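You operate a simulated robot arm through the tools that you are given. There is no shell and no other tool. Be economical: measure what you need, move in short steps, check, and stop when the job is done.

The job below is to be done with a simulated robot arm. You get a single attempt, and the scene is never put back.

JOB
Stack the finest sieve on the catch tray and the coarsest on top, clamp them and try the shaker.
Fine: switch it on till it shakes, then off again; the clamp stays on HOLD.

Only the result counts: the job must be done as asked and must still hold three seconds after the hand-in. Knocking over, shifting, dropping, spilling or breaking anything else fails it.

ROBOT AND FRAMES
A 7-joint arm with a two-finger parallel gripper, fixed in place. Base frame: the origin is at the foot of the arm, x ahead of it, y to its left, z up. Readings come in mm, rad, newtons and seconds.
Its first joint turns from -2.897 to 2.897 rad. Payload 4.4 kg.
Tool frame: the origin (TCP) lies between the finger pads and is the grasp point; the fingertips stand 23 mm ahead of it; z points along the fingers, y is the line along which they close. The gripper opens to 94 mm. The fingers are 38 mm wide and 10 mm thick; the gripper's body (54 by 96 mm) begins 39 mm behind the TCP.
Orientation is that of the tool frame in the base frame, as a unit quaternion [x, y, z, w]. With the fingers straight down and closing along the base's y, the tool's x points along the base's -x, its y along +y and its z along -z.

CONTROLS
- The arm moves only by the tool send_rows. Its argument "moves" is a list that holds one entry, the list of rows, each a list of 7 numbers: the shift along the base's x, y, z in units of 100 mm (1.0 is 100 mm), then the turn, a rotation vector about the base's x, y, z in units of 45 degrees (1.0 is 45 degrees), then the gripper command, from -1 (shut) to 1 (fully open), values between in proportion. In form: [[[tx, ty, tz, rx, ry, rz, gripper], ...]]. A call has 1 to 12 rows; each row is the pose to reach, as a shift and turn from the pose commanded when the call began. A call with a number of a shift or a turn outside -1 to 1 is refused whole. Each row takes 0.2 s and may step no farther than 50 mm and 0.15 rad from the row before; otherwise, or with a gripper value out of range, the whole call is refused. A pose out of reach is approached as far as the arm can. The call stops where the force on the tool passes 90 N (or 10 N more than at its start, if that is more) or the arm is blocked; 0.2 s more then pass. Each finger travels about 72 mm/s and halts on what it meets, pressing with about 39 N; the grip force reading is that of the motor and also rises with nothing between the fingers. The clock runs only during rows and for 0.2 s after the last one: add rows that repeat a pose to give the fingers time. It gives the time, the measured TCP pose, the force on the tool (base axes), the opening and the grip force at its end, in the units of the frame above (readings bear some noise), with the torque about the TCP (base axes, N m) and any sound that the robot's microphone picked up.
- Cameras (640 x 400 px; columns grow to the right, rows downward): "scene" is fixed at [392.4, 495, 1462.3]; the picture's right is [0.98, -0.21, 0.00], its down [-0.18, -0.85, -0.49] and it looks along [0.10, 0.48, -0.87] (base axes); focal length 322 px, centre (320, 200). "wrist" rides on the gripper at [86, 16, -75] in the tool frame; the picture's right is [-0.18, 0.98, 0.00], its down [-0.58, -0.11, -0.81] and it looks along [-0.79, -0.15, 0.59] (tool axes); focal length 243 px, centre (320, 200). There is no depth. A picture from a camera that has moved, and an enlarged one, comes with that camera's place and axes in the base frame and with its lens. The place of the scene camera against the robot may be out by one fixed shift of up to 18 mm in any direction.
- capture(camera): a new picture of that camera. The clock stands still meanwhile.
- close_up(camera, box): a new picture of the part [left, top, right, bottom] of that camera's present view, enlarged. The clock stands still meanwhile.
- hand_in(): hands the job in; it is judged then, once.

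Work in short steps. Places have to be worked out from the pictures, the camera data and where the tool is seen: move nearer, look again, correct. Check each grasp and each placing, and mend what went wrong. You have 120 turns and 64 pictures in all, those below and enlarged ones among them. Open the gripper and draw the arm clear of the work before you hand the job in, unless the task says otherwise; then end with one line.

The tools are called after ">>>" by a JSON object that holds its "op" and its "data". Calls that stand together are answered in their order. send_rows: Moves the arm, as the interface text tells. Its arguments: {"type":"object","properties":{"moves":{"type":"array"}},"required":["moves"]} The other tools are called the same way: capture (camera) takes a picture; close_up (camera, box) takes an enlarged picture of a part of a camera's view; hand_in () hands the job in.

At the start:

```text
t: 0.0
tcp_pos: [308.8, 832.1, 1074.7]
tool_rot: [0.0, 1.0, 0.0, 0.0]
force: [-0.1, -0.6, -0.4]
moment: [0.01, 0.02, -0.02]
grip_width: 94.1
grasp_force: 0.1
```

scene: 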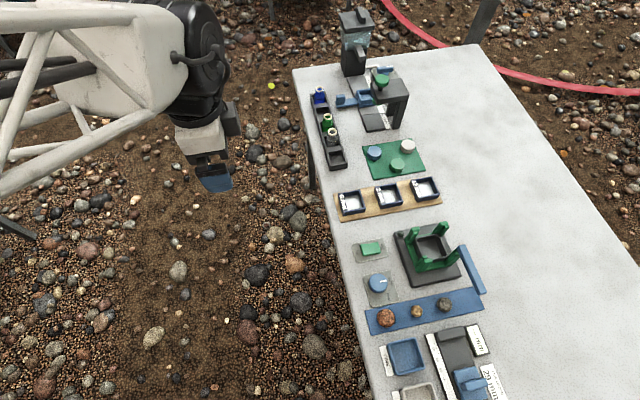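
wrist: 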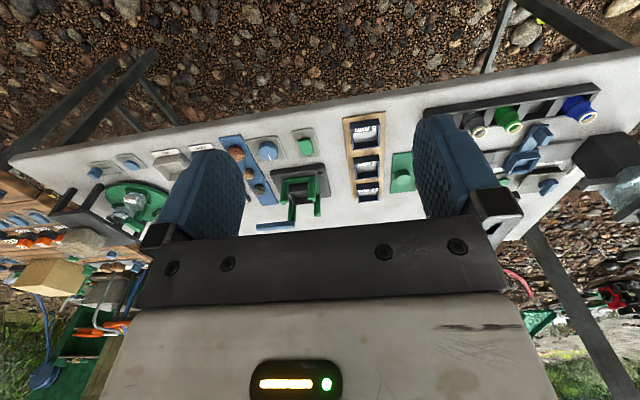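

The scene shows a table with three sieves on a tan board and a shaker with green posts. I will enlarge the relevant parts first.

>>> {"op": "close_up", "data": {"camera": "scene", "box": [320, 170, 460, 257]}}

>>> {"op": "close_up", "data": {"camera": "scene", "box": [340, 215, 500, 315]}}

>>> {"op": "close_up", "data": {"camera": "scene", "box": [350, 290, 526, 400]}}

```text
4.57 times, centred on (390, 214) of scene
camera zoom: at [392.4, 495.0, 1462.3], right [0.98, -0.21, 0.0], down [-0.18, -0.85, -0.49], along [0.1, 0.48, -0.87], focal length 1471 px, centre (0, 138)
```

zoom: 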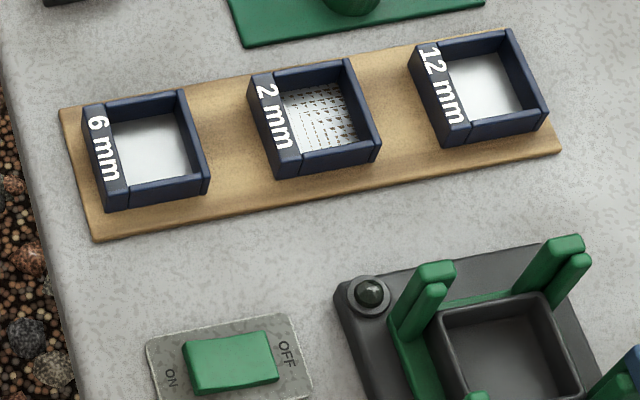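

```text
4.00 times, centred on (420, 265) of scene
camera zoom: at [392.4, 495.0, 1462.3], right [0.98, -0.21, 0.0], down [-0.18, -0.85, -0.49], along [0.1, 0.48, -0.87], focal length 1287 px, centre (-80, -60)
```

zoom: 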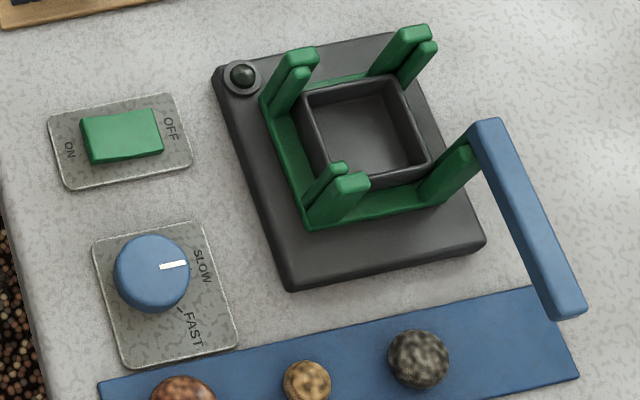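

```text
3.64 times, centred on (438, 345) of scene
camera zoom: at [392.4, 495.0, 1462.3], right [0.98, -0.21, 0.0], down [-0.18, -0.85, -0.49], along [0.1, 0.48, -0.87], focal length 1170 px, centre (-109, -327)
```

zoom: 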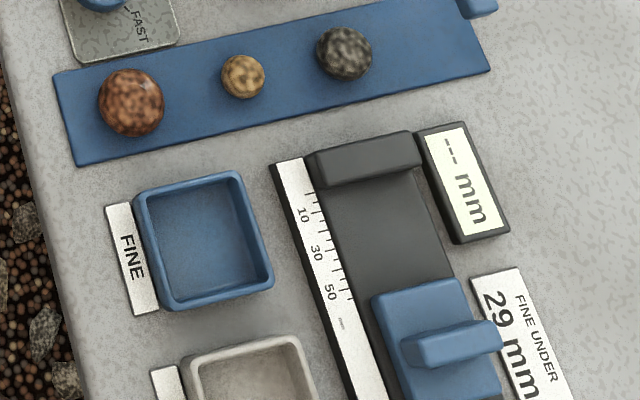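

The sieves are 2, 6 and 12 mm, and the board looks parallel to base x. I estimate the 2 mm sieve near (658, 879, 720) and the tray near (713, 713). I'll move closer to look.

>>> {"op": "send_rows", "data": {"moves": [[[0.4, 0, 0, 0, 0, 0, 1], [0.8, 0, 0, 0, 0, 0, 1], [1, 0, 0, 0, 0, 0, 1]]]}}

>>> {"op": "send_rows", "data": {"moves": [[[0.4, -0.2, 0, 0, 0, 0, 1], [0.8, -0.4, 0, 0, 0, 0, 1], [1, -0.6, 0, 0, 0, 0, 1], [1, -0.8, 0, 0, 0, 0, 1]]]}}

>>> {"op": "capture", "data": {"camera": "wrist"}}

```text
t: 0.8
tcp_pos: [404.6, 831.6, 1075.8]
tool_rot: [0.001, 1.0, -0.001, -0.001]
force: [-0.2, -0.4, -0.7]
moment: [0.0, 0.01, -0.01]
grip_width: 94.1
grasp_force: 0.1
```

```text
t: 1.8
tcp_pos: [509.4, 750.9, 1076.7]
tool_rot: [0.0, 1.0, 0.001, 0.0]
force: [1.2, 0.6, -0.5]
moment: [0.03, -0.02, 0.0]
grip_width: 93.8
grasp_force: 0.1
```

```text
58 pictures are left
camera wrist: at [421.4, 768.1, 1149.9], right [0.18, 0.98, 0.0], down [0.58, -0.11, 0.81], along [0.79, -0.15, -0.59], focal length 243 px, centre (320, 200)
```

wrist: 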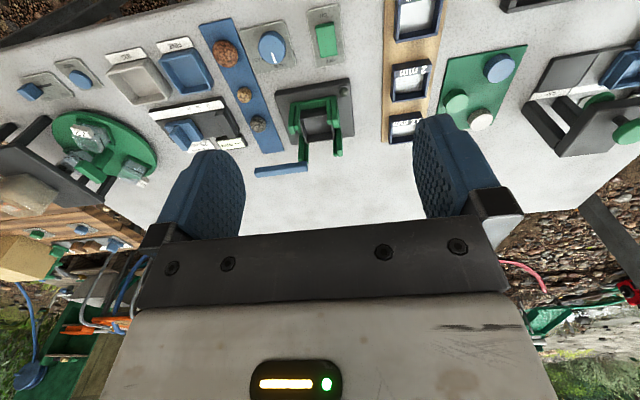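

Both views agree: tray near (714, 705), 2 mm sieve near (664, 879). I'll move over the sieves and check reach there.

>>> {"op": "send_rows", "data": {"moves": [[[0.3, 0.3, -0.25, 0, 0, 0, 1], [0.6, 0.6, -0.5, 0, 0, 0, 1], [0.8, 0.9, -0.75, 0, 0, 0, 1], [0.8, 1, -1, 0, 0, 0, 1]]]}}

>>> {"op": "send_rows", "data": {"moves": [[[0, 0.1, -0.4, 0, 0, 0, 1], [0, 0.2, -0.8, 0, 0, 0, 1], [0, 0.29, -0.8, 0, 0, 0, 1]]]}}

>>> {"op": "capture", "data": {"camera": "wrist"}}

>>> {"op": "capture", "data": {"camera": "scene"}}

```text
t: 2.8
tcp_pos: [588.2, 853.7, 977.4]
tool_rot: [0.0, 1.0, 0.001, -0.001]
force: [-0.2, 0.2, 0.4]
moment: [-0.03, -0.01, -0.01]
grip_width: 93.8
grasp_force: 0.0
```

```text
t: 3.6
tcp_pos: [587.1, 882.5, 895.6]
tool_rot: [0.001, 1.0, 0.0, 0.0]
force: [0.2, 0.4, 0.7]
moment: [0.0, -0.01, -0.02]
grip_width: 94.0
grasp_force: 0.0
```

```text
57 pictures are left
camera wrist: at [499.4, 898.5, 969.8], right [0.18, 0.98, 0.0], down [0.58, -0.11, 0.81], along [0.79, -0.15, -0.59], focal length 243 px, centre (320, 200)
```

wrist: 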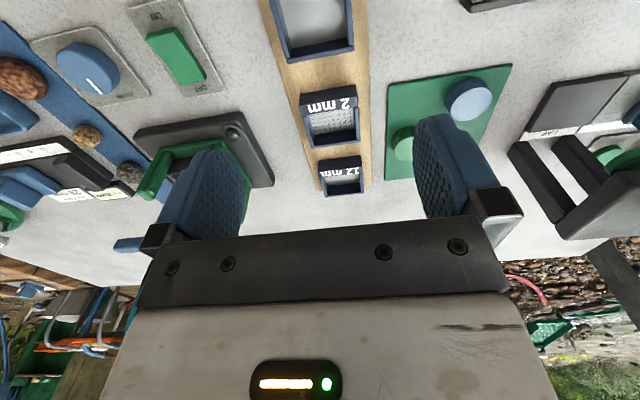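

```text
56 pictures are left
```

scene: 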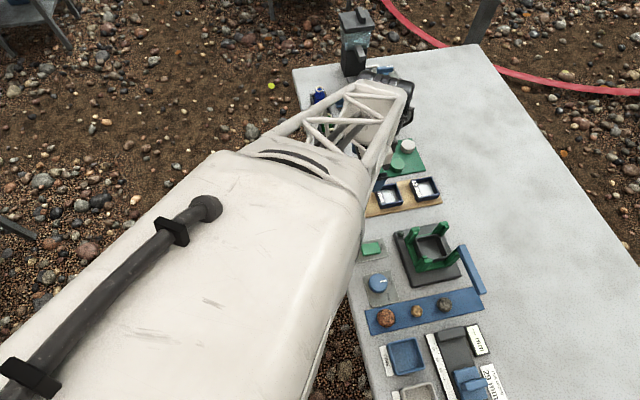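

The arm reaches here. I'll enlarge to get the sieve details.

>>> {"op": "close_up", "data": {"camera": "wrist", "box": [260, 0, 420, 200]}}

>>> {"op": "close_up", "data": {"camera": "wrist", "box": [100, 0, 300, 125]}}

```text
2.00 times, centred on (340, 100) of wrist
camera zoom: at [499.4, 898.5, 969.8], right [0.18, 0.98, 0.0], down [0.58, -0.11, 0.81], along [0.79, -0.15, -0.59], focal length 485 px, centre (280, 400)
```

zoom: 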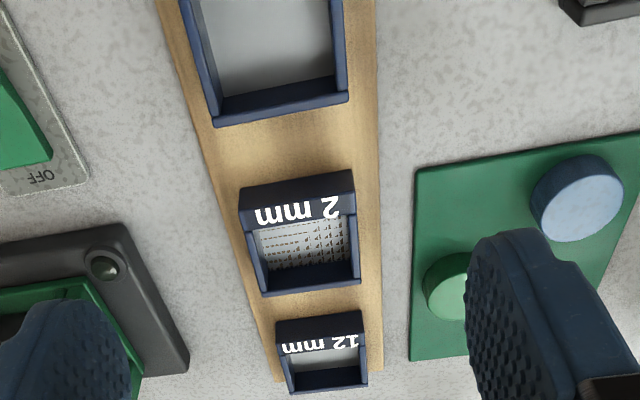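

```text
3.20 times, centred on (200, 62) of wrist
camera zoom: at [499.4, 898.5, 969.8], right [0.18, 0.98, 0.0], down [0.58, -0.11, 0.81], along [0.79, -0.15, -0.59], focal length 776 px, centre (704, 640)
```

zoom: 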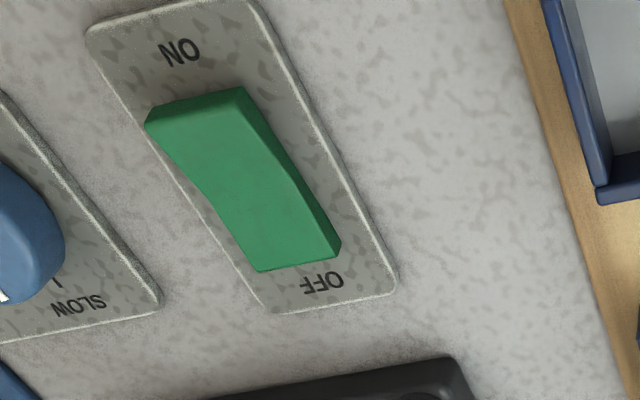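

Lamp triangulates at (653, 770, 747), so the wrist geometry is trustworthy. 2 mm sieve centre is about (656, 883). I'll go above it, lower, and look again.

>>> {"op": "send_rows", "data": {"moves": [[[0.35, 0, -0.3, 0, 0, 0, 1], [0.69, 0, -0.6, 0, 0, 0, 1], [0.69, 0, -0.6, 0, 0, 0, 1]]]}}

>>> {"op": "capture", "data": {"camera": "wrist"}}

```text
t: 4.4
tcp_pos: [656.6, 880.7, 836.6]
tool_rot: [0.0, 1.0, 0.0, 0.0]
force: [-0.7, -0.1, -0.1]
moment: [0.0, 0.0, 0.03]
grip_width: 94.1
grasp_force: 0.0
```

```text
53 pictures are left
camera wrist: at [570.2, 897.3, 909.7], right [0.18, 0.98, 0.0], down [0.58, -0.11, 0.81], along [0.79, -0.15, -0.59], focal length 243 px, centre (320, 200)
```

wrist: 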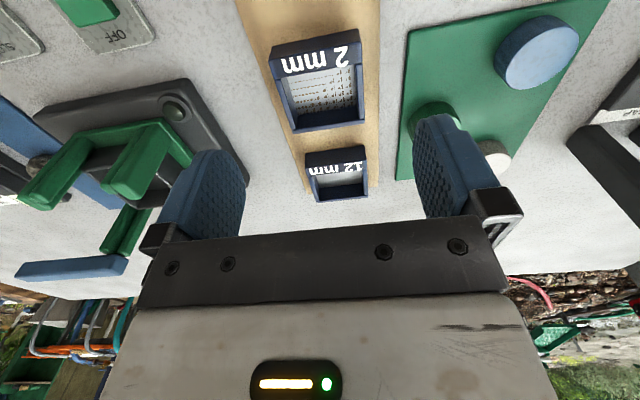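

>>> {"op": "close_up", "data": {"camera": "wrist", "box": [220, 10, 420, 135]}}

>>> {"op": "close_up", "data": {"camera": "wrist", "box": [0, 60, 260, 290]}}

```text
3.20 times, centred on (320, 72) of wrist
camera zoom: at [570.2, 897.3, 909.7], right [0.18, 0.98, 0.0], down [0.58, -0.11, 0.81], along [0.79, -0.15, -0.59], focal length 776 px, centre (320, 608)
```

zoom: 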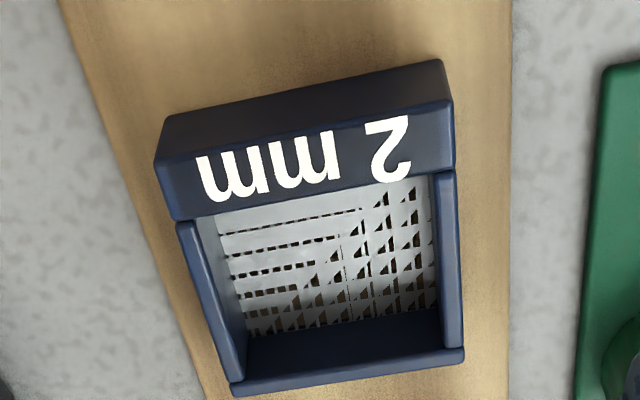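

```text
1.74 times, centred on (130, 175) of wrist
camera zoom: at [570.2, 897.3, 909.7], right [0.18, 0.98, 0.0], down [0.58, -0.11, 0.81], along [0.79, -0.15, -0.59], focal length 422 px, centre (650, 244)
```

zoom: 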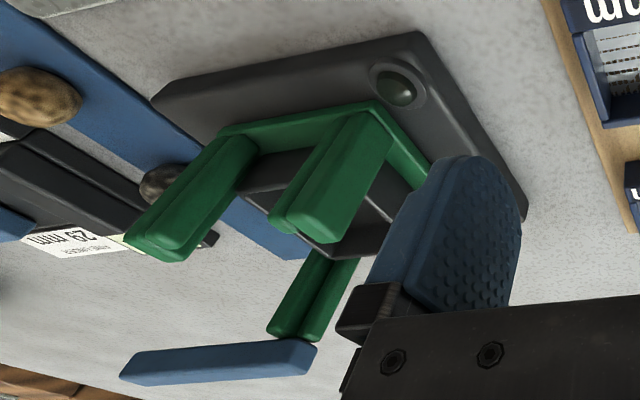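

The sieve is about 58×56 mm, 19 mm tall, centred near (662, 881). Before picking I need to know whether the fingers fit between the posts, so I look at the shaker from above.

>>> {"op": "send_rows", "data": {"moves": [[[0, -0.3, 0.4, 0, 0, 0, 1], [0, -0.7, 0.7, 0, 0, 0, 1], [-0.2, -1, 0.9, 0, 0, 0, 1]]]}}

>>> {"op": "send_rows", "data": {"moves": [[[0, -0.4, 0, 0, 0, 0, 1], [0, -0.65, 0, 0, 0, 0, 1], [0, -0.65, 0, 0, 0, 0, 1]]]}}

>>> {"op": "close_up", "data": {"camera": "wrist", "box": [200, 20, 440, 170]}}

```text
t: 5.2
tcp_pos: [637.9, 782.0, 924.0]
tool_rot: [0.001, 1.0, -0.001, 0.0]
force: [0.7, 0.9, -1.1]
moment: [-0.02, 0.0, -0.02]
grip_width: 93.9
grasp_force: 0.0
```

```text
t: 6.0
tcp_pos: [637.7, 718.1, 926.7]
tool_rot: [0.0, 1.0, 0.0, 0.001]
force: [0.2, -0.4, 0.1]
moment: [0.01, 0.01, -0.02]
grip_width: 94.0
grasp_force: 0.0
```

```text
2.67 times, centred on (320, 95) of wrist
camera zoom: at [550.5, 733.5, 1000.7], right [0.18, 0.98, 0.0], down [0.58, -0.11, 0.81], along [0.79, -0.15, -0.59], focal length 647 px, centre (320, 480)
```

zoom: 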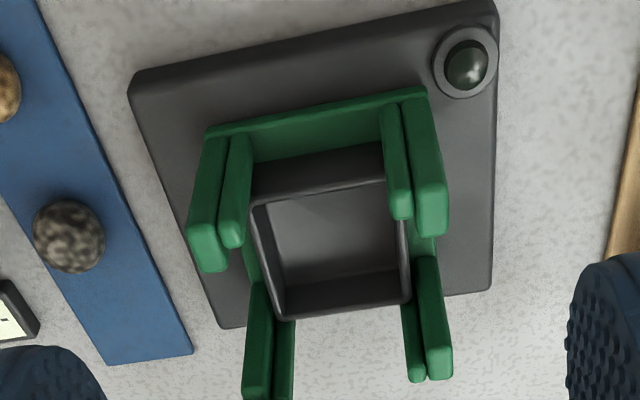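

Post tops are near z 816, tray centre about (700, 709), and the gap for the fingers between posts is about 50 mm, enough for 38 mm fingers. I go back to the 2 mm sieve and approach it.

>>> {"op": "send_rows", "data": {"moves": [[[0.05, 0.4, 0, 0, 0, 0, 1], [0.15, 0.8, 0, 0, 0, 0, 1], [0.23, 1, 0, 0, 0, 0, 1]]]}}

>>> {"op": "send_rows", "data": {"moves": [[[0, 0.4, -0.3, 0, 0, 0, 0.8], [0, 0.635, -0.7, 0, 0, 0, 0.7], [0, 0.635, -1, 0, 0, 0, 0.6], [0, 0.635, -1, 0, 0, 0, 0.6]]]}}

>>> {"op": "send_rows", "data": {"moves": [[[0, 0, -0.35, 0, 0, 0, 0.6], [0, 0, -0.35, 0, 0, 0, 0.6]]]}}

>>> {"op": "capture", "data": {"camera": "wrist"}}

```text
t: 6.8
tcp_pos: [663.2, 816.7, 926.3]
tool_rot: [0.0, 1.0, 0.0, 0.0]
force: [-1.3, -0.5, -0.1]
moment: [0.01, 0.0, 0.01]
grip_width: 93.8
grasp_force: 0.0
```

```text
t: 7.8
tcp_pos: [662.3, 880.2, 829.4]
tool_rot: [0.0, 1.0, -0.001, 0.0]
force: [0.9, 0.1, 0.5]
moment: [-0.01, 0.01, 0.01]
grip_width: 75.2
grasp_force: 0.0
```

```text
t: 8.4
tcp_pos: [662.5, 881.4, 793.3]
tool_rot: [0.0, 1.0, -0.001, 0.0]
force: [0.2, 0.0, 0.1]
moment: [-0.02, 0.02, -0.05]
grip_width: 75.3
grasp_force: 0.0
```

```text
49 pictures are left
camera wrist: at [574.1, 896.4, 867.5], right [0.18, 0.98, 0.0], down [0.58, -0.11, 0.81], along [0.79, -0.15, -0.59], focal length 243 px, centre (320, 200)
```

wrist: 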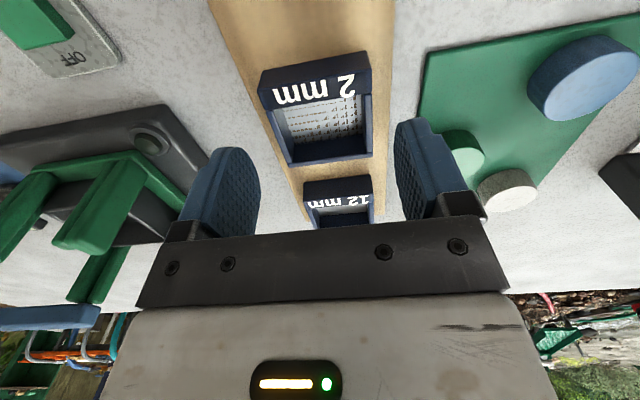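

Comparing views: sieve top z≈736, centre (668.5, 880.3), width ≈62 mm. I descend so the tips reach z≈725 and close.

>>> {"op": "send_rows", "data": {"moves": [[[0.06, -0.01, -0.2, 0, 0, 0, 0.62], [0.06, -0.01, -0.45, 0, 0, 0, 0.62], [0.06, -0.01, -0.45, 0, 0, 0, 0.62], [0.06, -0.01, -0.45, 0, 0, 0, 0.0], [0.06, -0.01, -0.45, 0, 0, 0, -0.3], [0.06, -0.01, -0.45, 0, 0, 0, -0.3]]]}}

>>> {"op": "capture", "data": {"camera": "wrist"}}

```text
t: 9.8
tcp_pos: [667.4, 881.7, 748.4]
tool_rot: [0.001, 1.0, 0.001, 0.001]
force: [13.6, -5.1, 42.0]
moment: [-1.3, 0.34, 0.57]
grip_width: 58.9
grasp_force: 38.8
```

```text
48 pictures are left
camera wrist: at [580.0, 897.2, 822.8], right [0.18, 0.98, 0.0], down [0.58, -0.11, 0.81], along [0.79, -0.15, -0.59], focal length 243 px, centre (320, 200)
```

wrist: 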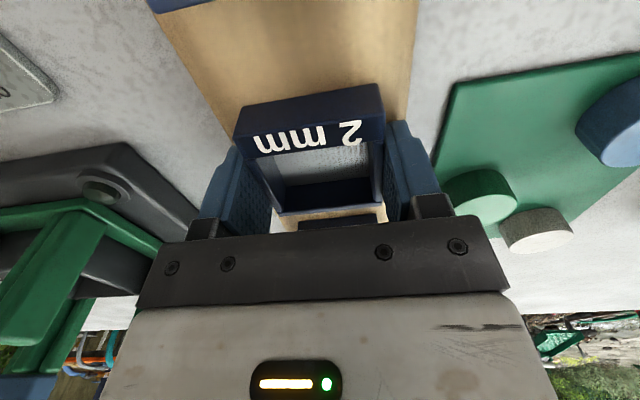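

Grasped at 58.9 mm, but 42 N upward shows the tips resting on the board. I lift.

>>> {"op": "send_rows", "data": {"moves": [[[0, 0, 0.05, 0, 0, 0, -0.3], [0, 0, 0.3, 0, 0, 0, -0.3], [0, 0, 0.65, 0, 0, 0, -0.3], [0, 0, 1, 0, 0, 0, -0.3], [0, 0, 1, 0, 0, 0, -0.3]]]}}

>>> {"op": "capture", "data": {"camera": "wrist"}}

```text
t: 11.0
tcp_pos: [666.0, 881.0, 841.9]
tool_rot: [0.001, 1.0, 0.0, 0.0]
force: [-0.4, 0.1, -0.7]
moment: [-0.02, -0.04, -0.03]
grip_width: 59.2
grasp_force: 38.8
```

```text
47 pictures are left
camera wrist: at [579.1, 896.2, 915.2], right [0.18, 0.98, 0.0], down [0.58, -0.11, 0.81], along [0.79, -0.15, -0.59], focal length 243 px, centre (320, 200)
```

wrist: 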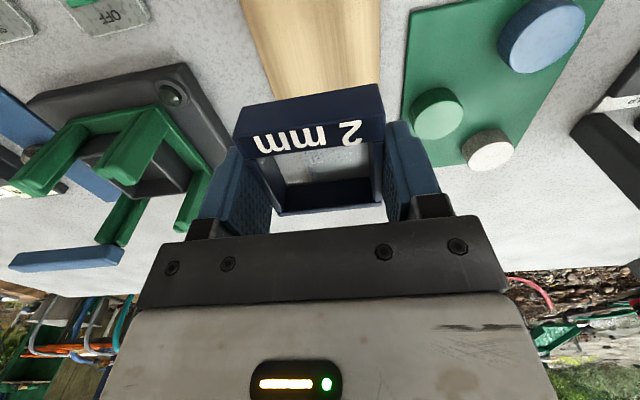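

The sieve is held level; its bottom is about flush with the fingertips. I carry it over the shaker at z≈890.

>>> {"op": "send_rows", "data": {"moves": [[[0.1, -0.2, 0.4, 0, 0, 0, -0.3], [0.2, -0.6, 0.48, 0, 0, 0, -0.3], [0.3, -1, 0.48, 0, 0, 0, -0.3]]]}}

>>> {"op": "send_rows", "data": {"moves": [[[0.02, -0.4, 0, 0, 0, 0, -0.3], [0.04, -0.71, 0, 0, 0, 0, -0.3], [0.04, -0.71, 0, 0, 0, 0, -0.3]]]}}

>>> {"op": "capture", "data": {"camera": "wrist"}}

>>> {"op": "close_up", "data": {"camera": "scene", "box": [340, 180, 516, 290]}}

```text
t: 11.8
tcp_pos: [693.0, 776.8, 890.1]
tool_rot: [-0.001, 1.0, 0.001, 0.0]
force: [0.1, 0.0, -0.7]
moment: [-0.03, -0.01, 0.07]
grip_width: 58.9
grasp_force: 39.7
```

```text
t: 12.6
tcp_pos: [700.3, 703.5, 889.2]
tool_rot: [0.0, 1.0, 0.0, 0.0]
force: [0.3, 0.2, -0.8]
moment: [0.0, 0.0, 0.01]
grip_width: 59.0
grasp_force: 39.0
```

```text
46 pictures are left
camera wrist: at [613.1, 720.2, 962.5], right [0.18, 0.98, 0.0], down [0.58, -0.11, 0.81], along [0.79, -0.15, -0.59], focal length 243 px, centre (320, 200)
```

wrist: 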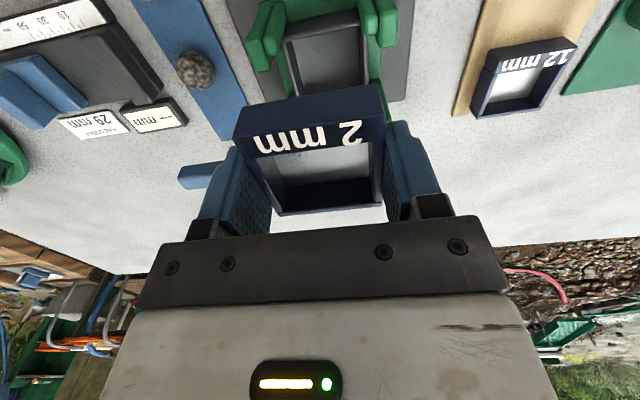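

```text
3.64 times, centred on (428, 235) of scene
camera zoom: at [392.4, 495.0, 1462.3], right [0.98, -0.21, 0.0], down [-0.18, -0.85, -0.49], along [0.1, 0.48, -0.87], focal length 1170 px, centre (-73, 73)
```

zoom: 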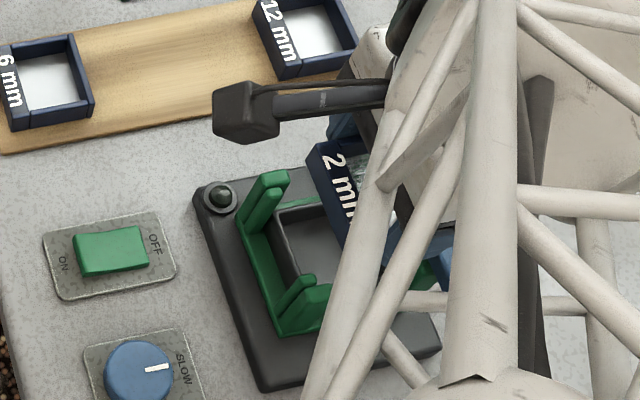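

>>> {"op": "close_up", "data": {"camera": "wrist", "box": [210, 0, 430, 137]}}

```text
2.91 times, centred on (320, 68) of wrist
camera zoom: at [613.1, 720.2, 962.5], right [0.18, 0.98, 0.0], down [0.58, -0.11, 0.81], along [0.79, -0.15, -0.59], focal length 706 px, centre (320, 582)
```

zoom: 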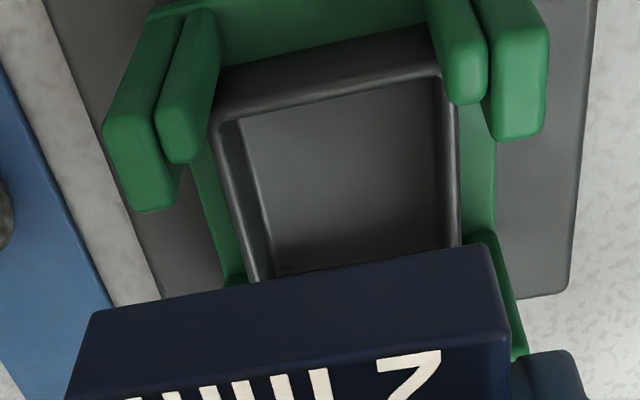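

Tray centre ≈(700, 710), post interior ≈ x 670–730, y 676–743. The sieve centre is about 2 mm behind TCP, so I aim TCP at (702, 710) and lower to just above the posts.

>>> {"op": "send_rows", "data": {"moves": [[[0.02, 0.06, -0.2, 0, 0, 0, -0.3], [0.02, 0.06, -0.45, 0, 0, 0, -0.3], [0.02, 0.06, -0.45, 0, 0, 0, -0.3]]]}}

>>> {"op": "capture", "data": {"camera": "wrist"}}

>>> {"op": "close_up", "data": {"camera": "scene", "box": [390, 205, 486, 265]}}

```text
t: 13.4
tcp_pos: [701.0, 712.9, 845.6]
tool_rot: [-0.001, 1.0, 0.0, 0.0]
force: [-0.5, -0.5, -0.5]
moment: [-0.03, -0.02, 0.0]
grip_width: 58.8
grasp_force: 38.9
```

```text
43 pictures are left
camera wrist: at [614.7, 729.1, 919.0], right [0.18, 0.98, 0.0], down [0.58, -0.11, 0.81], along [0.79, -0.15, -0.59], focal length 243 px, centre (320, 200)
```

wrist: 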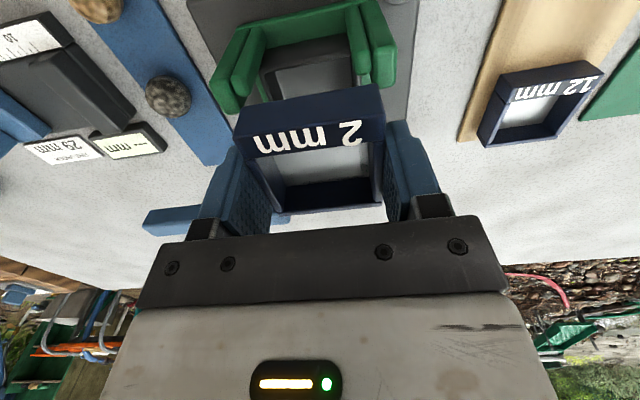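

```text
6.67 times, centred on (438, 235) of scene
camera zoom: at [392.4, 495.0, 1462.3], right [0.98, -0.21, 0.0], down [-0.18, -0.85, -0.49], along [0.1, 0.48, -0.87], focal length 2145 px, centre (-467, -33)
```

zoom: 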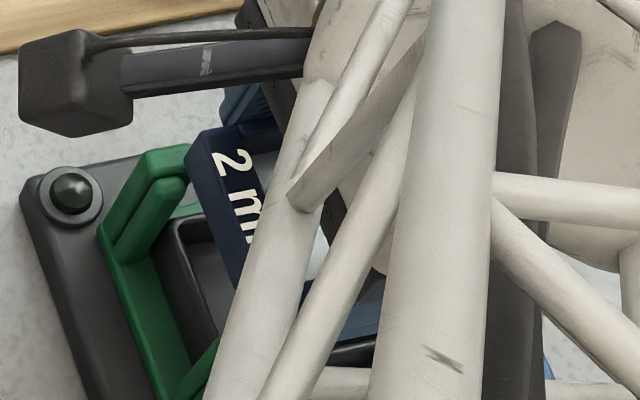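

Measured y is 712.9, so I shift −3 mm in y, +1 in x, and lower into the posts in small steps.

>>> {"op": "send_rows", "data": {"moves": [[[0.01, -0.03, 0, 0, 0, 0, -0.3], [0.01, -0.03, -0.08, 0, 0, 0, -0.3], [0.01, -0.03, -0.16, 0, 0, 0, -0.3], [0.01, -0.03, -0.2, 0, 0, 0, -0.3]]]}}

>>> {"op": "close_up", "data": {"camera": "wrist", "box": [200, 0, 440, 150]}}

```text
t: 14.4
tcp_pos: [705.8, 711.8, 828.9]
tool_rot: [0.0, 1.0, 0.002, 0.002]
force: [8.9, -1.2, 34.6]
moment: [-0.11, 1.02, -0.06]
grip_width: 59.2
grasp_force: 38.4
```

```text
2.67 times, centred on (320, 75) of wrist
camera zoom: at [618.4, 726.8, 903.3], right [0.18, 0.98, 0.0], down [0.58, -0.11, 0.81], along [0.79, -0.15, -0.59], focal length 647 px, centre (320, 533)
```

zoom: 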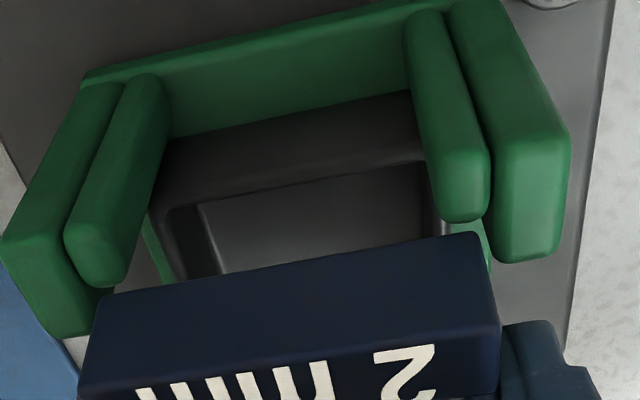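

Contact on the −x edge (34 N, moment about y): the sieve edge sat on the −x guide tops. I back up and view the held sieve and posts again.

>>> {"op": "send_rows", "data": {"moves": [[[0, 0, 0.1, 0, 0, 0, -0.3], [0.01, -0.01, 0.15, 0, 0, 0, -0.3], [0.01, -0.01, 0.15, 0, 0, 0, -0.3]]]}}

>>> {"op": "capture", "data": {"camera": "wrist"}}

>>> {"op": "close_up", "data": {"camera": "scene", "box": [390, 205, 486, 265]}}

```text
t: 15.2
tcp_pos: [704.5, 710.2, 841.8]
tool_rot: [0.0, 1.0, 0.0, 0.0]
force: [-0.6, -0.4, -1.0]
moment: [-0.01, 0.02, 0.02]
grip_width: 59.0
grasp_force: 39.2
```

```text
40 pictures are left
camera wrist: at [617.0, 725.5, 915.7], right [0.18, 0.98, 0.0], down [0.58, -0.11, 0.81], along [0.79, -0.15, -0.59], focal length 243 px, centre (320, 200)
```

wrist: 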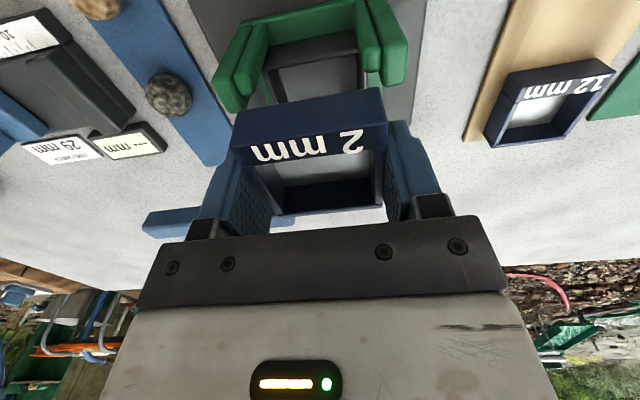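

```text
6.67 times, centred on (438, 235) of scene
camera zoom: at [392.4, 495.0, 1462.3], right [0.98, -0.21, 0.0], down [-0.18, -0.85, -0.49], along [0.1, 0.48, -0.87], focal length 2145 px, centre (-467, -33)
```

zoom: 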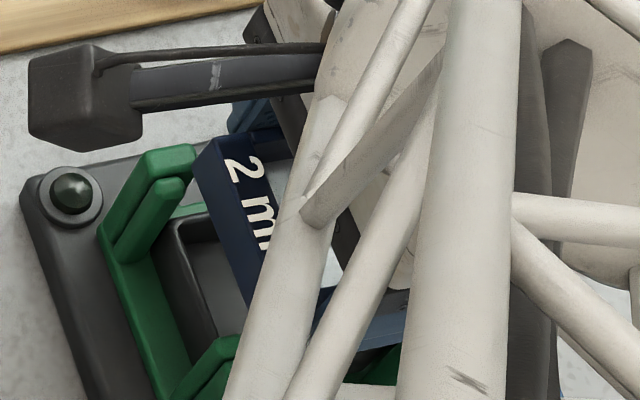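

The sieve pitched a touch in the grip but is otherwise fine. At x=704.5, y=710 I lower again carefully.

>>> {"op": "send_rows", "data": {"moves": [[[0.005, 0, -0.07, 0, 0, 0, -0.3], [0.005, 0, -0.13, 0, 0, 0, -0.3], [0.005, 0, -0.18, 0, 0, 0, -0.3], [0.005, 0, -0.22, 0, 0, 0, -0.3]]]}}

```text
t: 16.2
tcp_pos: [705.3, 712.0, 825.0]
tool_rot: [0.001, 1.0, 0.002, 0.002]
force: [12.0, -0.4, 38.8]
moment: [-0.18, 1.11, 0.06]
grip_width: 59.4
grasp_force: 38.8
```

Still contact at the −x side at tip height ≈802. I look closely before going on.

>>> {"op": "close_up", "data": {"camera": "wrist", "box": [200, 20, 440, 170]}}

>>> {"op": "close_up", "data": {"camera": "scene", "box": [390, 205, 486, 265]}}

```text
2.67 times, centred on (320, 95) of wrist
camera zoom: at [618.5, 726.7, 898.9], right [0.18, 0.98, 0.0], down [0.58, -0.11, 0.81], along [0.79, -0.15, -0.59], focal length 647 px, centre (320, 480)
```

zoom: 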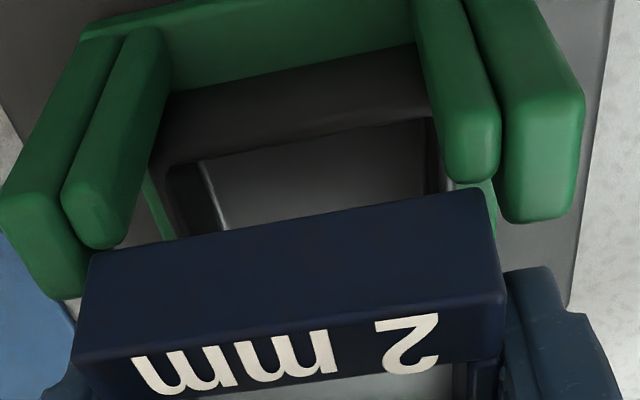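

```text
6.67 times, centred on (438, 235) of scene
camera zoom: at [392.4, 495.0, 1462.3], right [0.98, -0.21, 0.0], down [-0.18, -0.85, -0.49], along [0.1, 0.48, -0.87], focal length 2145 px, centre (-467, -33)
```

zoom: 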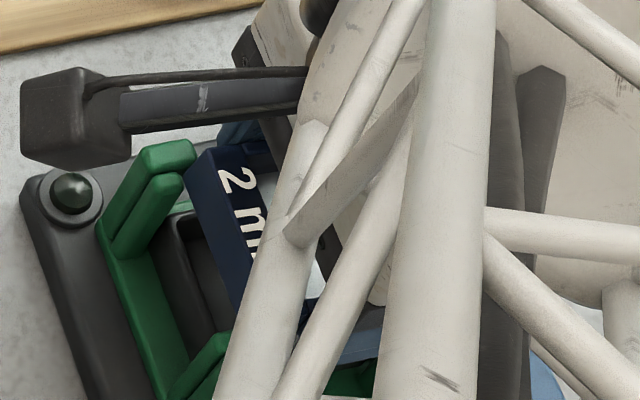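

Analysis: the sieve's −x edge is at x≈671 resting on guide tops that reach x≈673. By symmetry the guide interior is x≈673–734, so the centre is 703. I raise, move +4.5 mm in x, −1 in y, and lower again.

>>> {"op": "send_rows", "data": {"moves": [[[0, 0, 0.1, 0, 0, 0, -0.3], [0.045, -0.01, 0.14, 0, 0, 0, -0.3], [0.045, -0.01, 0.14, 0, 0, 0, -0.3], [0.045, -0.01, 0.07, 0, 0, 0, -0.3], [0.045, -0.01, 0.03, 0, 0, 0, -0.3], [0.045, -0.01, 0.0, 0, 0, 0, -0.3]]]}}

>>> {"op": "close_up", "data": {"camera": "wrist", "box": [200, 20, 440, 170]}}

```text
t: 17.6
tcp_pos: [709.6, 709.0, 822.0]
tool_rot: [0.0, 1.0, 0.0, 0.001]
force: [-1.7, 0.5, -2.0]
moment: [0.01, 0.0, -0.01]
grip_width: 59.2
grasp_force: 38.7
```

```text
2.67 times, centred on (320, 95) of wrist
camera zoom: at [621.6, 725.1, 895.1], right [0.18, 0.98, 0.0], down [0.58, -0.11, 0.81], along [0.79, -0.15, -0.59], focal length 647 px, centre (320, 480)
```

zoom: 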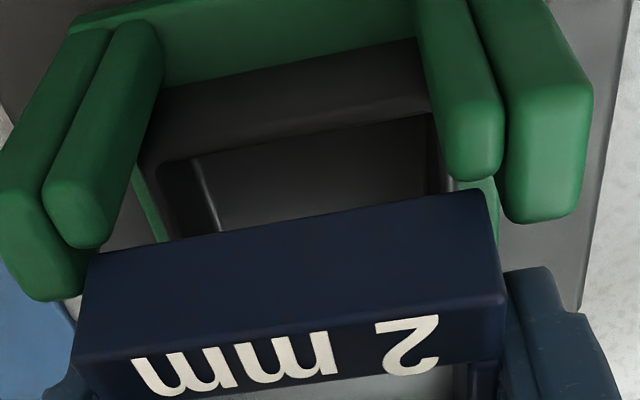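

No force now; it's passing between the guides. I keep lowering.

>>> {"op": "send_rows", "data": {"moves": [[[0, 0, -0.03, 0, 0, 0, -0.3], [0, 0, -0.06, 0, 0, 0, -0.3], [0, 0, -0.09, 0, 0, 0, -0.3]]]}}

>>> {"op": "close_up", "data": {"camera": "wrist", "box": [200, 20, 440, 170]}}

```text
t: 18.4
tcp_pos: [709.2, 708.6, 812.7]
tool_rot: [0.0, 1.0, 0.001, 0.0]
force: [0.6, 0.4, 0.4]
moment: [-0.01, 0.02, 0.02]
grip_width: 59.2
grasp_force: 39.0
```

```text
2.67 times, centred on (320, 95) of wrist
camera zoom: at [622.1, 725.0, 885.5], right [0.18, 0.98, 0.0], down [0.58, -0.11, 0.81], along [0.79, -0.15, -0.59], focal length 647 px, centre (320, 480)
```

zoom: 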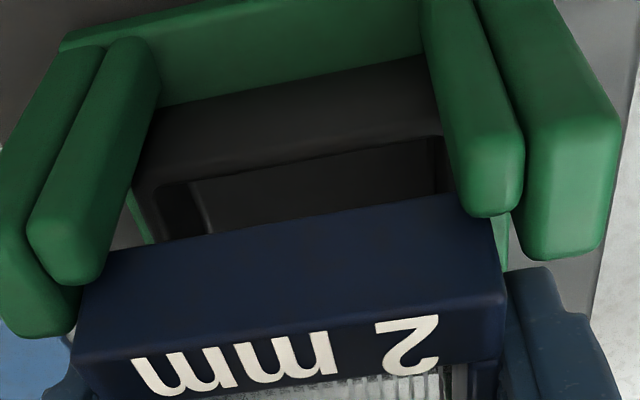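

Still free. Continue down until the tray is touched.

>>> {"op": "send_rows", "data": {"moves": [[[0, 0, -0.03, 0, 0, 0, -0.3], [0, 0, -0.06, 0, 0, 0, -0.3], [0, 0, -0.09, 0, 0, 0, -0.3]]]}}

>>> {"op": "close_up", "data": {"camera": "wrist", "box": [200, 20, 440, 170]}}

```text
t: 19.2
tcp_pos: [708.4, 707.6, 802.0]
tool_rot: [0.0, 1.0, 0.0, 0.0]
force: [-0.8, 0.0, -0.4]
moment: [-0.04, -0.04, 0.03]
grip_width: 59.1
grasp_force: 39.7
```

```text
2.67 times, centred on (320, 95) of wrist
camera zoom: at [622.3, 724.7, 876.5], right [0.18, 0.98, 0.0], down [0.58, -0.11, 0.81], along [0.79, -0.15, -0.59], focal length 647 px, centre (320, 480)
```

zoom: 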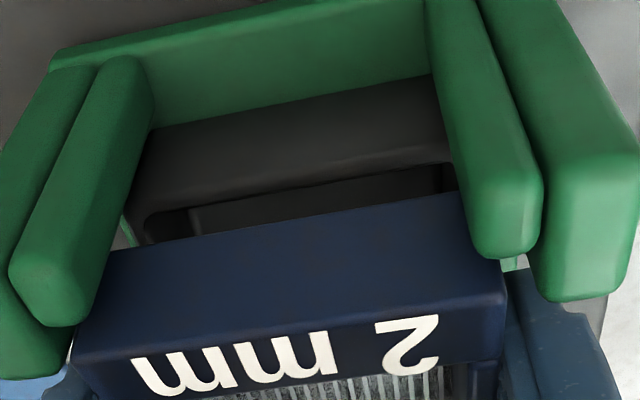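

>>> {"op": "send_rows", "data": {"moves": [[[0, 0.01, -0.03, 0, 0, 0, -0.3], [0, 0.015, -0.06, 0, 0, 0, -0.3], [0, 0.015, -0.09, 0, 0, 0, -0.3]]]}}

>>> {"op": "close_up", "data": {"camera": "wrist", "box": [200, 20, 440, 170]}}

```text
t: 20.0
tcp_pos: [709.3, 711.4, 796.5]
tool_rot: [0.0, 1.0, 0.001, 0.001]
force: [-21.2, -1.0, 38.3]
moment: [0.42, -0.24, -0.1]
grip_width: 59.2
grasp_force: 38.6
```

```text
2.67 times, centred on (320, 95) of wrist
camera zoom: at [622.1, 726.9, 871.7], right [0.18, 0.98, 0.0], down [0.58, -0.11, 0.81], along [0.79, -0.15, -0.59], focal length 647 px, centre (320, 480)
```

zoom: 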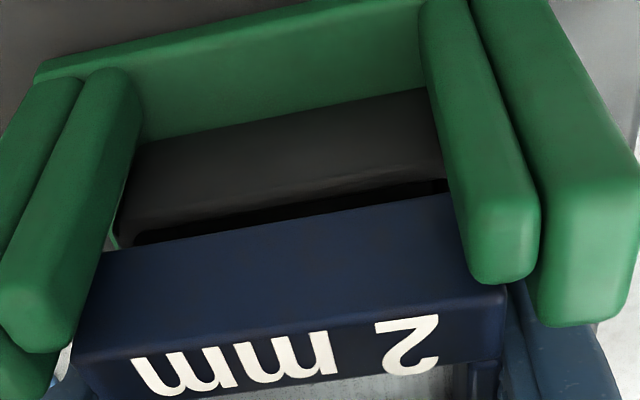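

Contact at the +x end while the sieve is nearly on the tray rim. I ease −2 mm in x, then open the fingers a little to let it settle.

>>> {"op": "send_rows", "data": {"moves": [[[-0.02, -0.01, 0.04, 0, 0, 0, -0.3], [-0.025, -0.01, 0.03, 0, 0, 0, -0.3], [-0.025, -0.01, 0.03, 0, 0, 0, -0.3]]]}}

>>> {"op": "send_rows", "data": {"moves": [[[0, 0, 0, 0, 0, 0, 0.45], [0, 0, 0, 0, 0, 0, 0.45], [0, 0, 0, 0, 0, 0, 0.45]]]}}

>>> {"op": "capture", "data": {"camera": "wrist"}}

```text
t: 20.8
tcp_pos: [707.6, 708.2, 798.2]
tool_rot: [0.0, 1.0, 0.002, 0.001]
force: [14.2, 0.3, 34.3]
moment: [0.67, -0.1, -0.16]
grip_width: 59.1
grasp_force: 39.0
```

```text
t: 21.6
tcp_pos: [707.1, 709.1, 797.4]
tool_rot: [0.0, 1.0, 0.0, 0.001]
force: [9.1, -1.0, 43.0]
moment: [-1.94, -0.79, 0.32]
grip_width: 68.2
grasp_force: 0.4
```

```text
32 pictures are left
camera wrist: at [619.4, 724.7, 871.3], right [0.18, 0.98, 0.0], down [0.58, -0.11, 0.81], along [0.79, -0.15, -0.59], focal length 243 px, centre (320, 200)
```

wrist: 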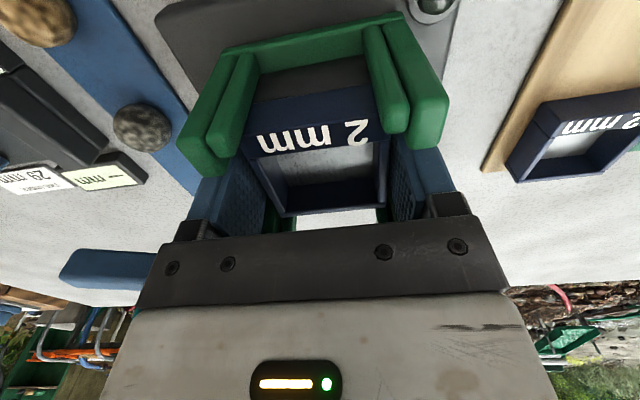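

The sieve has settled between the guides; a fingertip touches something on the −y side, so I raise straight up.

>>> {"op": "send_rows", "data": {"moves": [[[0, 0, 0.1, 0, 0, 0, 0.45], [0, 0, 0.3, 0, 0, 0, 0.45], [0, 0, 0.6, 0, 0, 0, 0.45], [-0.3, 0, 1, 0, 0, 0, 0.45], [-0.5, 0, 1, 0, 0, 0, 0.45]]]}}

>>> {"op": "capture", "data": {"camera": "wrist"}}

```text
t: 22.8
tcp_pos: [656.7, 707.5, 897.5]
tool_rot: [0.0, 1.0, 0.0, -0.001]
force: [0.0, -0.2, 0.3]
moment: [-0.02, -0.03, 0.03]
grip_width: 68.5
grasp_force: 0.0
```

```text
31 pictures are left
camera wrist: at [569.2, 723.7, 970.7], right [0.18, 0.98, 0.0], down [0.58, -0.11, 0.81], along [0.79, -0.15, -0.59], focal length 243 px, centre (320, 200)
```

wrist: 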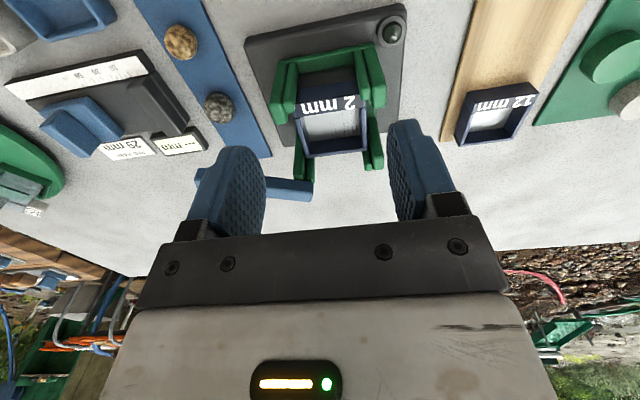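

>>> {"op": "close_up", "data": {"camera": "wrist", "box": [230, 30, 430, 215]}}

```text
2.16 times, centred on (330, 122) of wrist
camera zoom: at [569.2, 723.7, 970.7], right [0.18, 0.98, 0.0], down [0.58, -0.11, 0.81], along [0.79, -0.15, -0.59], focal length 525 px, centre (298, 368)
```

zoom: 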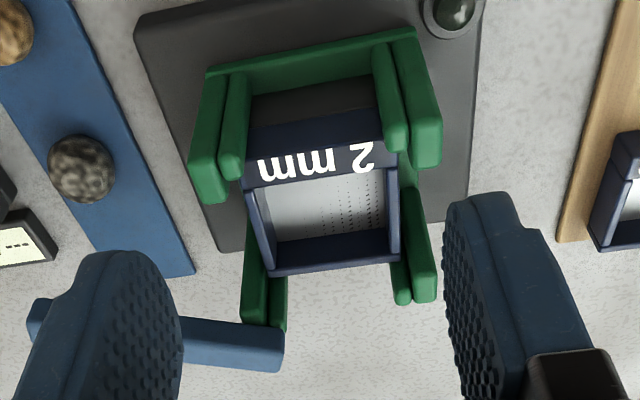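

The 2 mm sieve is seated in the guides, centred ≈(703, 709). Next, the 6 mm sieve, estimated at (561, 880).

>>> {"op": "send_rows", "data": {"moves": [[[-0.3, 0.35, 0, 0, 0, 0, 0.6], [-0.6, 0.7, 0, 0, 0, 0, 0.6], [-0.96, 1, 0, 0, 0, 0, 0.6]]]}}

>>> {"op": "send_rows", "data": {"moves": [[[0, 0.35, -0.2, 0, 0, 0, 0.6], [0, 0.71, -0.4, 0, 0, 0, 0.6], [0, 0.71, -0.6, 0, 0, 0, 0.6], [0, 0.71, -0.6, 0, 0, 0, 0.6]]]}}

>>> {"op": "close_up", "data": {"camera": "wrist", "box": [200, 0, 440, 150]}}

```text
t: 23.6
tcp_pos: [561.4, 807.9, 898.2]
tool_rot: [0.001, 1.0, -0.001, 0.0]
force: [-1.0, 0.5, -0.6]
moment: [-0.01, -0.02, -0.02]
grip_width: 75.1
grasp_force: 0.1
```

```text
t: 24.6
tcp_pos: [559.6, 881.0, 837.3]
tool_rot: [0.0, 1.0, 0.0, 0.001]
force: [0.2, 1.0, -0.7]
moment: [-0.01, 0.0, 0.0]
grip_width: 75.3
grasp_force: 0.1
```

```text
2.67 times, centred on (320, 75) of wrist
camera zoom: at [473.9, 896.8, 910.6], right [0.18, 0.98, 0.0], down [0.58, -0.11, 0.81], along [0.79, -0.15, -0.59], focal length 647 px, centre (320, 533)
```

zoom: 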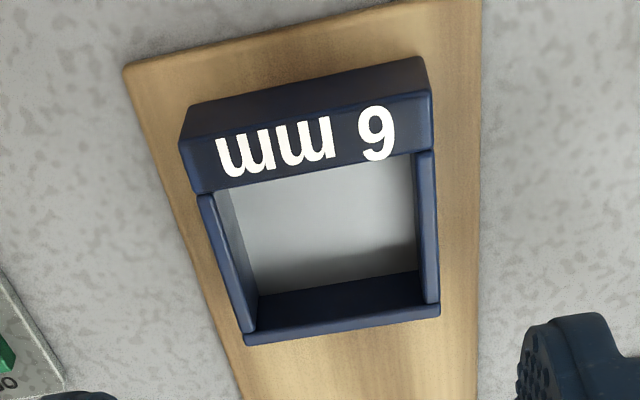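

6 mm sieve: centre ≈(563.8, 881), top z≈744. I descend with tips at ≈733 this time and grip.

>>> {"op": "send_rows", "data": {"moves": [[[0.043, 0, -0.35, 0, 0, 0, 0.6], [0.043, 0, -0.7, 0, 0, 0, 0.6], [0.043, 0, -0.82, 0, 0, 0, 0.6], [0.043, 0, -0.82, 0, 0, 0, 0.6], [0.043, 0, -0.82, 0, 0, 0, 0.0], [0.043, 0, -0.82, 0, 0, 0, -0.3], [0.043, 0, -0.82, 0, 0, 0, -0.3]]]}}

>>> {"op": "send_rows", "data": {"moves": [[[0, 0, 0.3, 0, 0, 0, -0.3], [0, 0, 0.65, 0, 0, 0, -0.3], [0, 0, 1, 0, 0, 0, -0.3], [0, 0, 1, 0, 0, 0, -0.3]]]}}

>>> {"op": "capture", "data": {"camera": "wrist"}}

```text
t: 26.2
tcp_pos: [563.0, 879.7, 754.4]
tool_rot: [0.0, 1.0, 0.0, 0.0]
force: [-0.2, 0.5, 1.6]
moment: [0.0, 0.0, -0.05]
grip_width: 59.1
grasp_force: 39.2
```

```text
t: 27.2
tcp_pos: [562.1, 878.1, 855.7]
tool_rot: [0.0, 1.0, 0.0, 0.0]
force: [0.2, 0.4, -0.3]
moment: [0.0, 0.02, -0.06]
grip_width: 59.1
grasp_force: 38.8
```

```text
28 pictures are left
camera wrist: at [475.0, 894.3, 929.9], right [0.18, 0.98, 0.0], down [0.58, -0.11, 0.81], along [0.79, -0.15, -0.59], focal length 243 px, centre (320, 200)
```

wrist: 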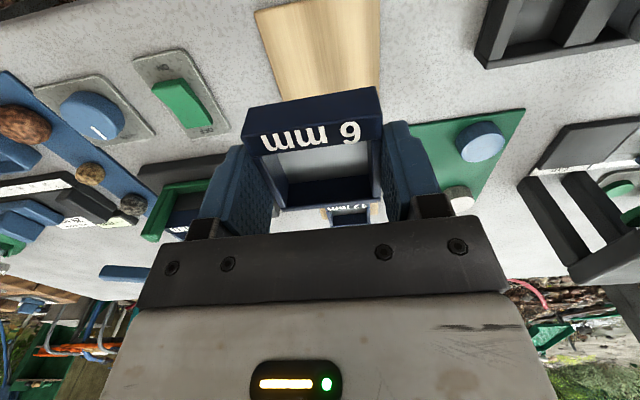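

The 6 mm sieve is held well (bottom ≈30 mm under TCP). I carry it over the stack.

>>> {"op": "send_rows", "data": {"moves": [[[0.2, -0.25, 0.25, 0, 0, 0, -0.3], [0.45, -0.55, 0.25, 0, 0, 0, -0.3], [0.7, -0.85, 0.25, 0, 0, 0, -0.3]]]}}

>>> {"op": "send_rows", "data": {"moves": [[[0.25, -0.3, 0, 0, 0, 0, -0.3], [0.5, -0.6, 0, 0, 0, 0, -0.3], [0.67, -0.85, 0, 0, 0, 0, -0.3], [0.67, -0.85, 0, 0, 0, 0, -0.3], [0.67, -0.85, -0.2, 0, 0, 0, -0.3], [0.67, -0.85, -0.2, 0, 0, 0, -0.3]]]}}

>>> {"op": "close_up", "data": {"camera": "wrist", "box": [200, 20, 440, 170]}}

```text
t: 28.0
tcp_pos: [637.2, 797.0, 878.0]
tool_rot: [0.0, 1.0, 0.0, 0.0]
force: [-0.5, -0.4, 0.0]
moment: [0.05, 0.03, -0.01]
grip_width: 58.9
grasp_force: 38.7
```

```text
t: 29.4
tcp_pos: [702.3, 713.0, 857.3]
tool_rot: [0.0, 1.0, 0.001, 0.0]
force: [0.3, 0.0, 0.4]
moment: [0.01, -0.01, 0.0]
grip_width: 58.9
grasp_force: 38.9
```

```text
2.67 times, centred on (320, 95) of wrist
camera zoom: at [614.8, 728.8, 931.8], right [0.18, 0.98, 0.0], down [0.58, -0.11, 0.81], along [0.79, -0.15, -0.59], focal length 647 px, centre (320, 480)
```

zoom: 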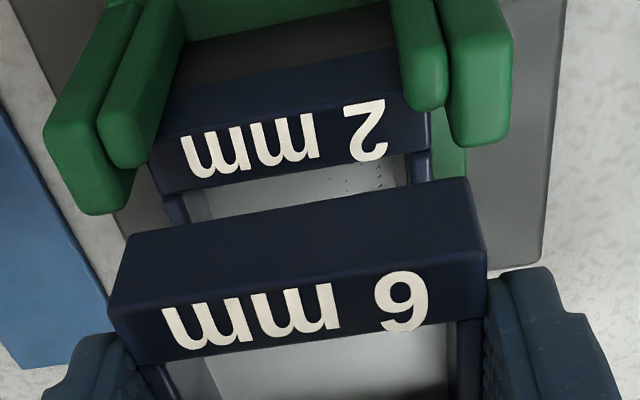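

2 mm sieve: centre (702.3, 709.2), top z≈795. The held 6 mm sieve is aligned in x but 3.7 mm too far in y; I correct and lower.

>>> {"op": "send_rows", "data": {"moves": [[[0, -0.037, 0, 0, 0, 0, -0.3], [0, -0.037, -0.07, 0, 0, 0, -0.3], [0, -0.037, -0.14, 0, 0, 0, -0.3], [0, -0.037, -0.2, 0, 0, 0, -0.3], [0, -0.037, -0.24, 0, 0, 0, -0.3]]]}}

```text
t: 30.6
tcp_pos: [702.2, 707.2, 835.8]
tool_rot: [0.0, 1.0, 0.0, 0.0]
force: [0.1, 0.7, -0.8]
moment: [0.03, 0.03, 0.02]
grip_width: 59.2
grasp_force: 39.6
```

No contact; continue down with +1.5 mm in y.

>>> {"op": "send_rows", "data": {"moves": [[[0, 0.015, -0.03, 0, 0, 0, -0.3], [0, 0.015, -0.06, 0, 0, 0, -0.3], [0, 0.015, -0.09, 0, 0, 0, -0.3]]]}}

>>> {"op": "close_up", "data": {"camera": "wrist", "box": [200, 20, 440, 170]}}

```text
t: 31.4
tcp_pos: [703.0, 708.5, 827.1]
tool_rot: [0.0, 1.0, 0.0, 0.0]
force: [-1.8, 0.1, 4.0]
moment: [0.13, 0.09, -0.01]
grip_width: 59.1
grasp_force: 39.4
```

```text
2.67 times, centred on (320, 95) of wrist
camera zoom: at [615.5, 724.5, 900.8], right [0.18, 0.98, 0.0], down [0.58, -0.11, 0.81], along [0.79, -0.15, -0.59], focal length 647 px, centre (320, 480)
```

zoom: 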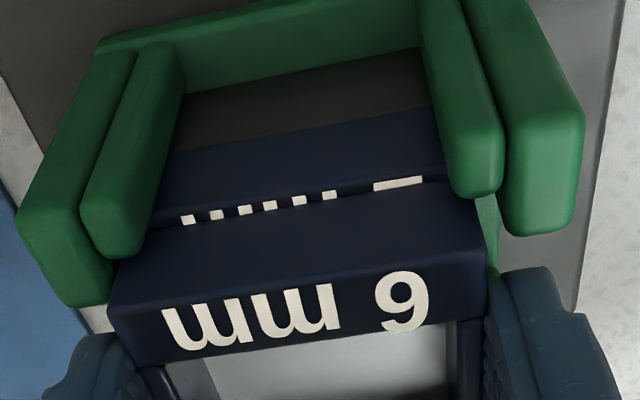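

Light contact (4 N): it rests on the 2 mm sieve. I nudge −1.5 mm in x, lower 1 mm and release.

>>> {"op": "send_rows", "data": {"moves": [[[-0.015, 0.005, 0.01, 0, 0, 0, -0.3], [-0.015, 0.005, -0.015, 0, 0, 0, -0.3], [-0.015, 0.005, -0.015, 0, 0, 0, -0.3]]]}}

>>> {"op": "send_rows", "data": {"moves": [[[0, 0, 0, 0, 0, 0, 0.4], [0, 0, 0, 0, 0, 0, 0.45], [0, 0, 0, 0, 0, 0, 0.45]]]}}

>>> {"op": "send_rows", "data": {"moves": [[[0, 0, 0.1, 0, 0, 0, 0.45], [0, 0, 0.3, 0, 0, 0, 0.45], [-0.2, 0, 0.6, 0, 0, 0, 0.45], [-0.5, 0, 0.8, 0, 0, 0, 0.45], [-0.5, 0, 0.8, 0, 0, 0, 0.45]]]}}

>>> {"op": "close_up", "data": {"camera": "wrist", "box": [230, 30, 430, 215]}}

```text
t: 32.2
tcp_pos: [701.3, 707.8, 826.5]
tool_rot: [0.0, 1.0, 0.001, 0.0]
force: [5.4, -0.4, 23.6]
moment: [0.19, -0.02, 0.06]
grip_width: 59.0
grasp_force: 39.1
```

```text
t: 33.0
tcp_pos: [700.4, 708.4, 823.9]
tool_rot: [0.0, 1.0, 0.001, -0.001]
force: [0.6, -0.4, -0.7]
moment: [-0.02, -0.01, 0.01]
grip_width: 68.1
grasp_force: 0.1
```

```text
t: 34.2
tcp_pos: [650.7, 709.3, 903.7]
tool_rot: [0.0, 1.0, 0.0, 0.0]
force: [0.0, 0.4, 0.0]
moment: [0.01, 0.01, 0.01]
grip_width: 68.0
grasp_force: 0.0
```

```text
2.16 times, centred on (330, 122) of wrist
camera zoom: at [563.7, 725.1, 978.0], right [0.18, 0.98, 0.0], down [0.58, -0.11, 0.81], along [0.79, -0.15, -0.59], focal length 525 px, centre (298, 368)
```

zoom: 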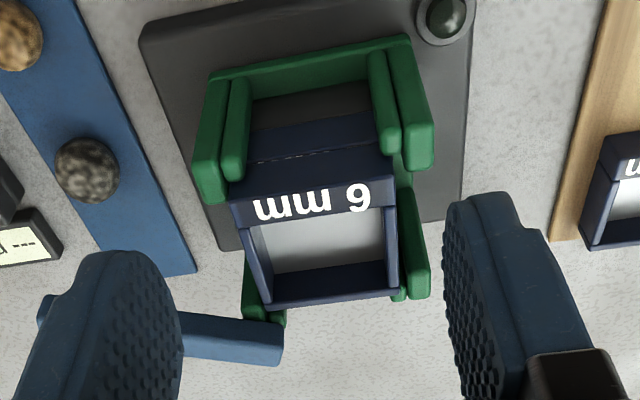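

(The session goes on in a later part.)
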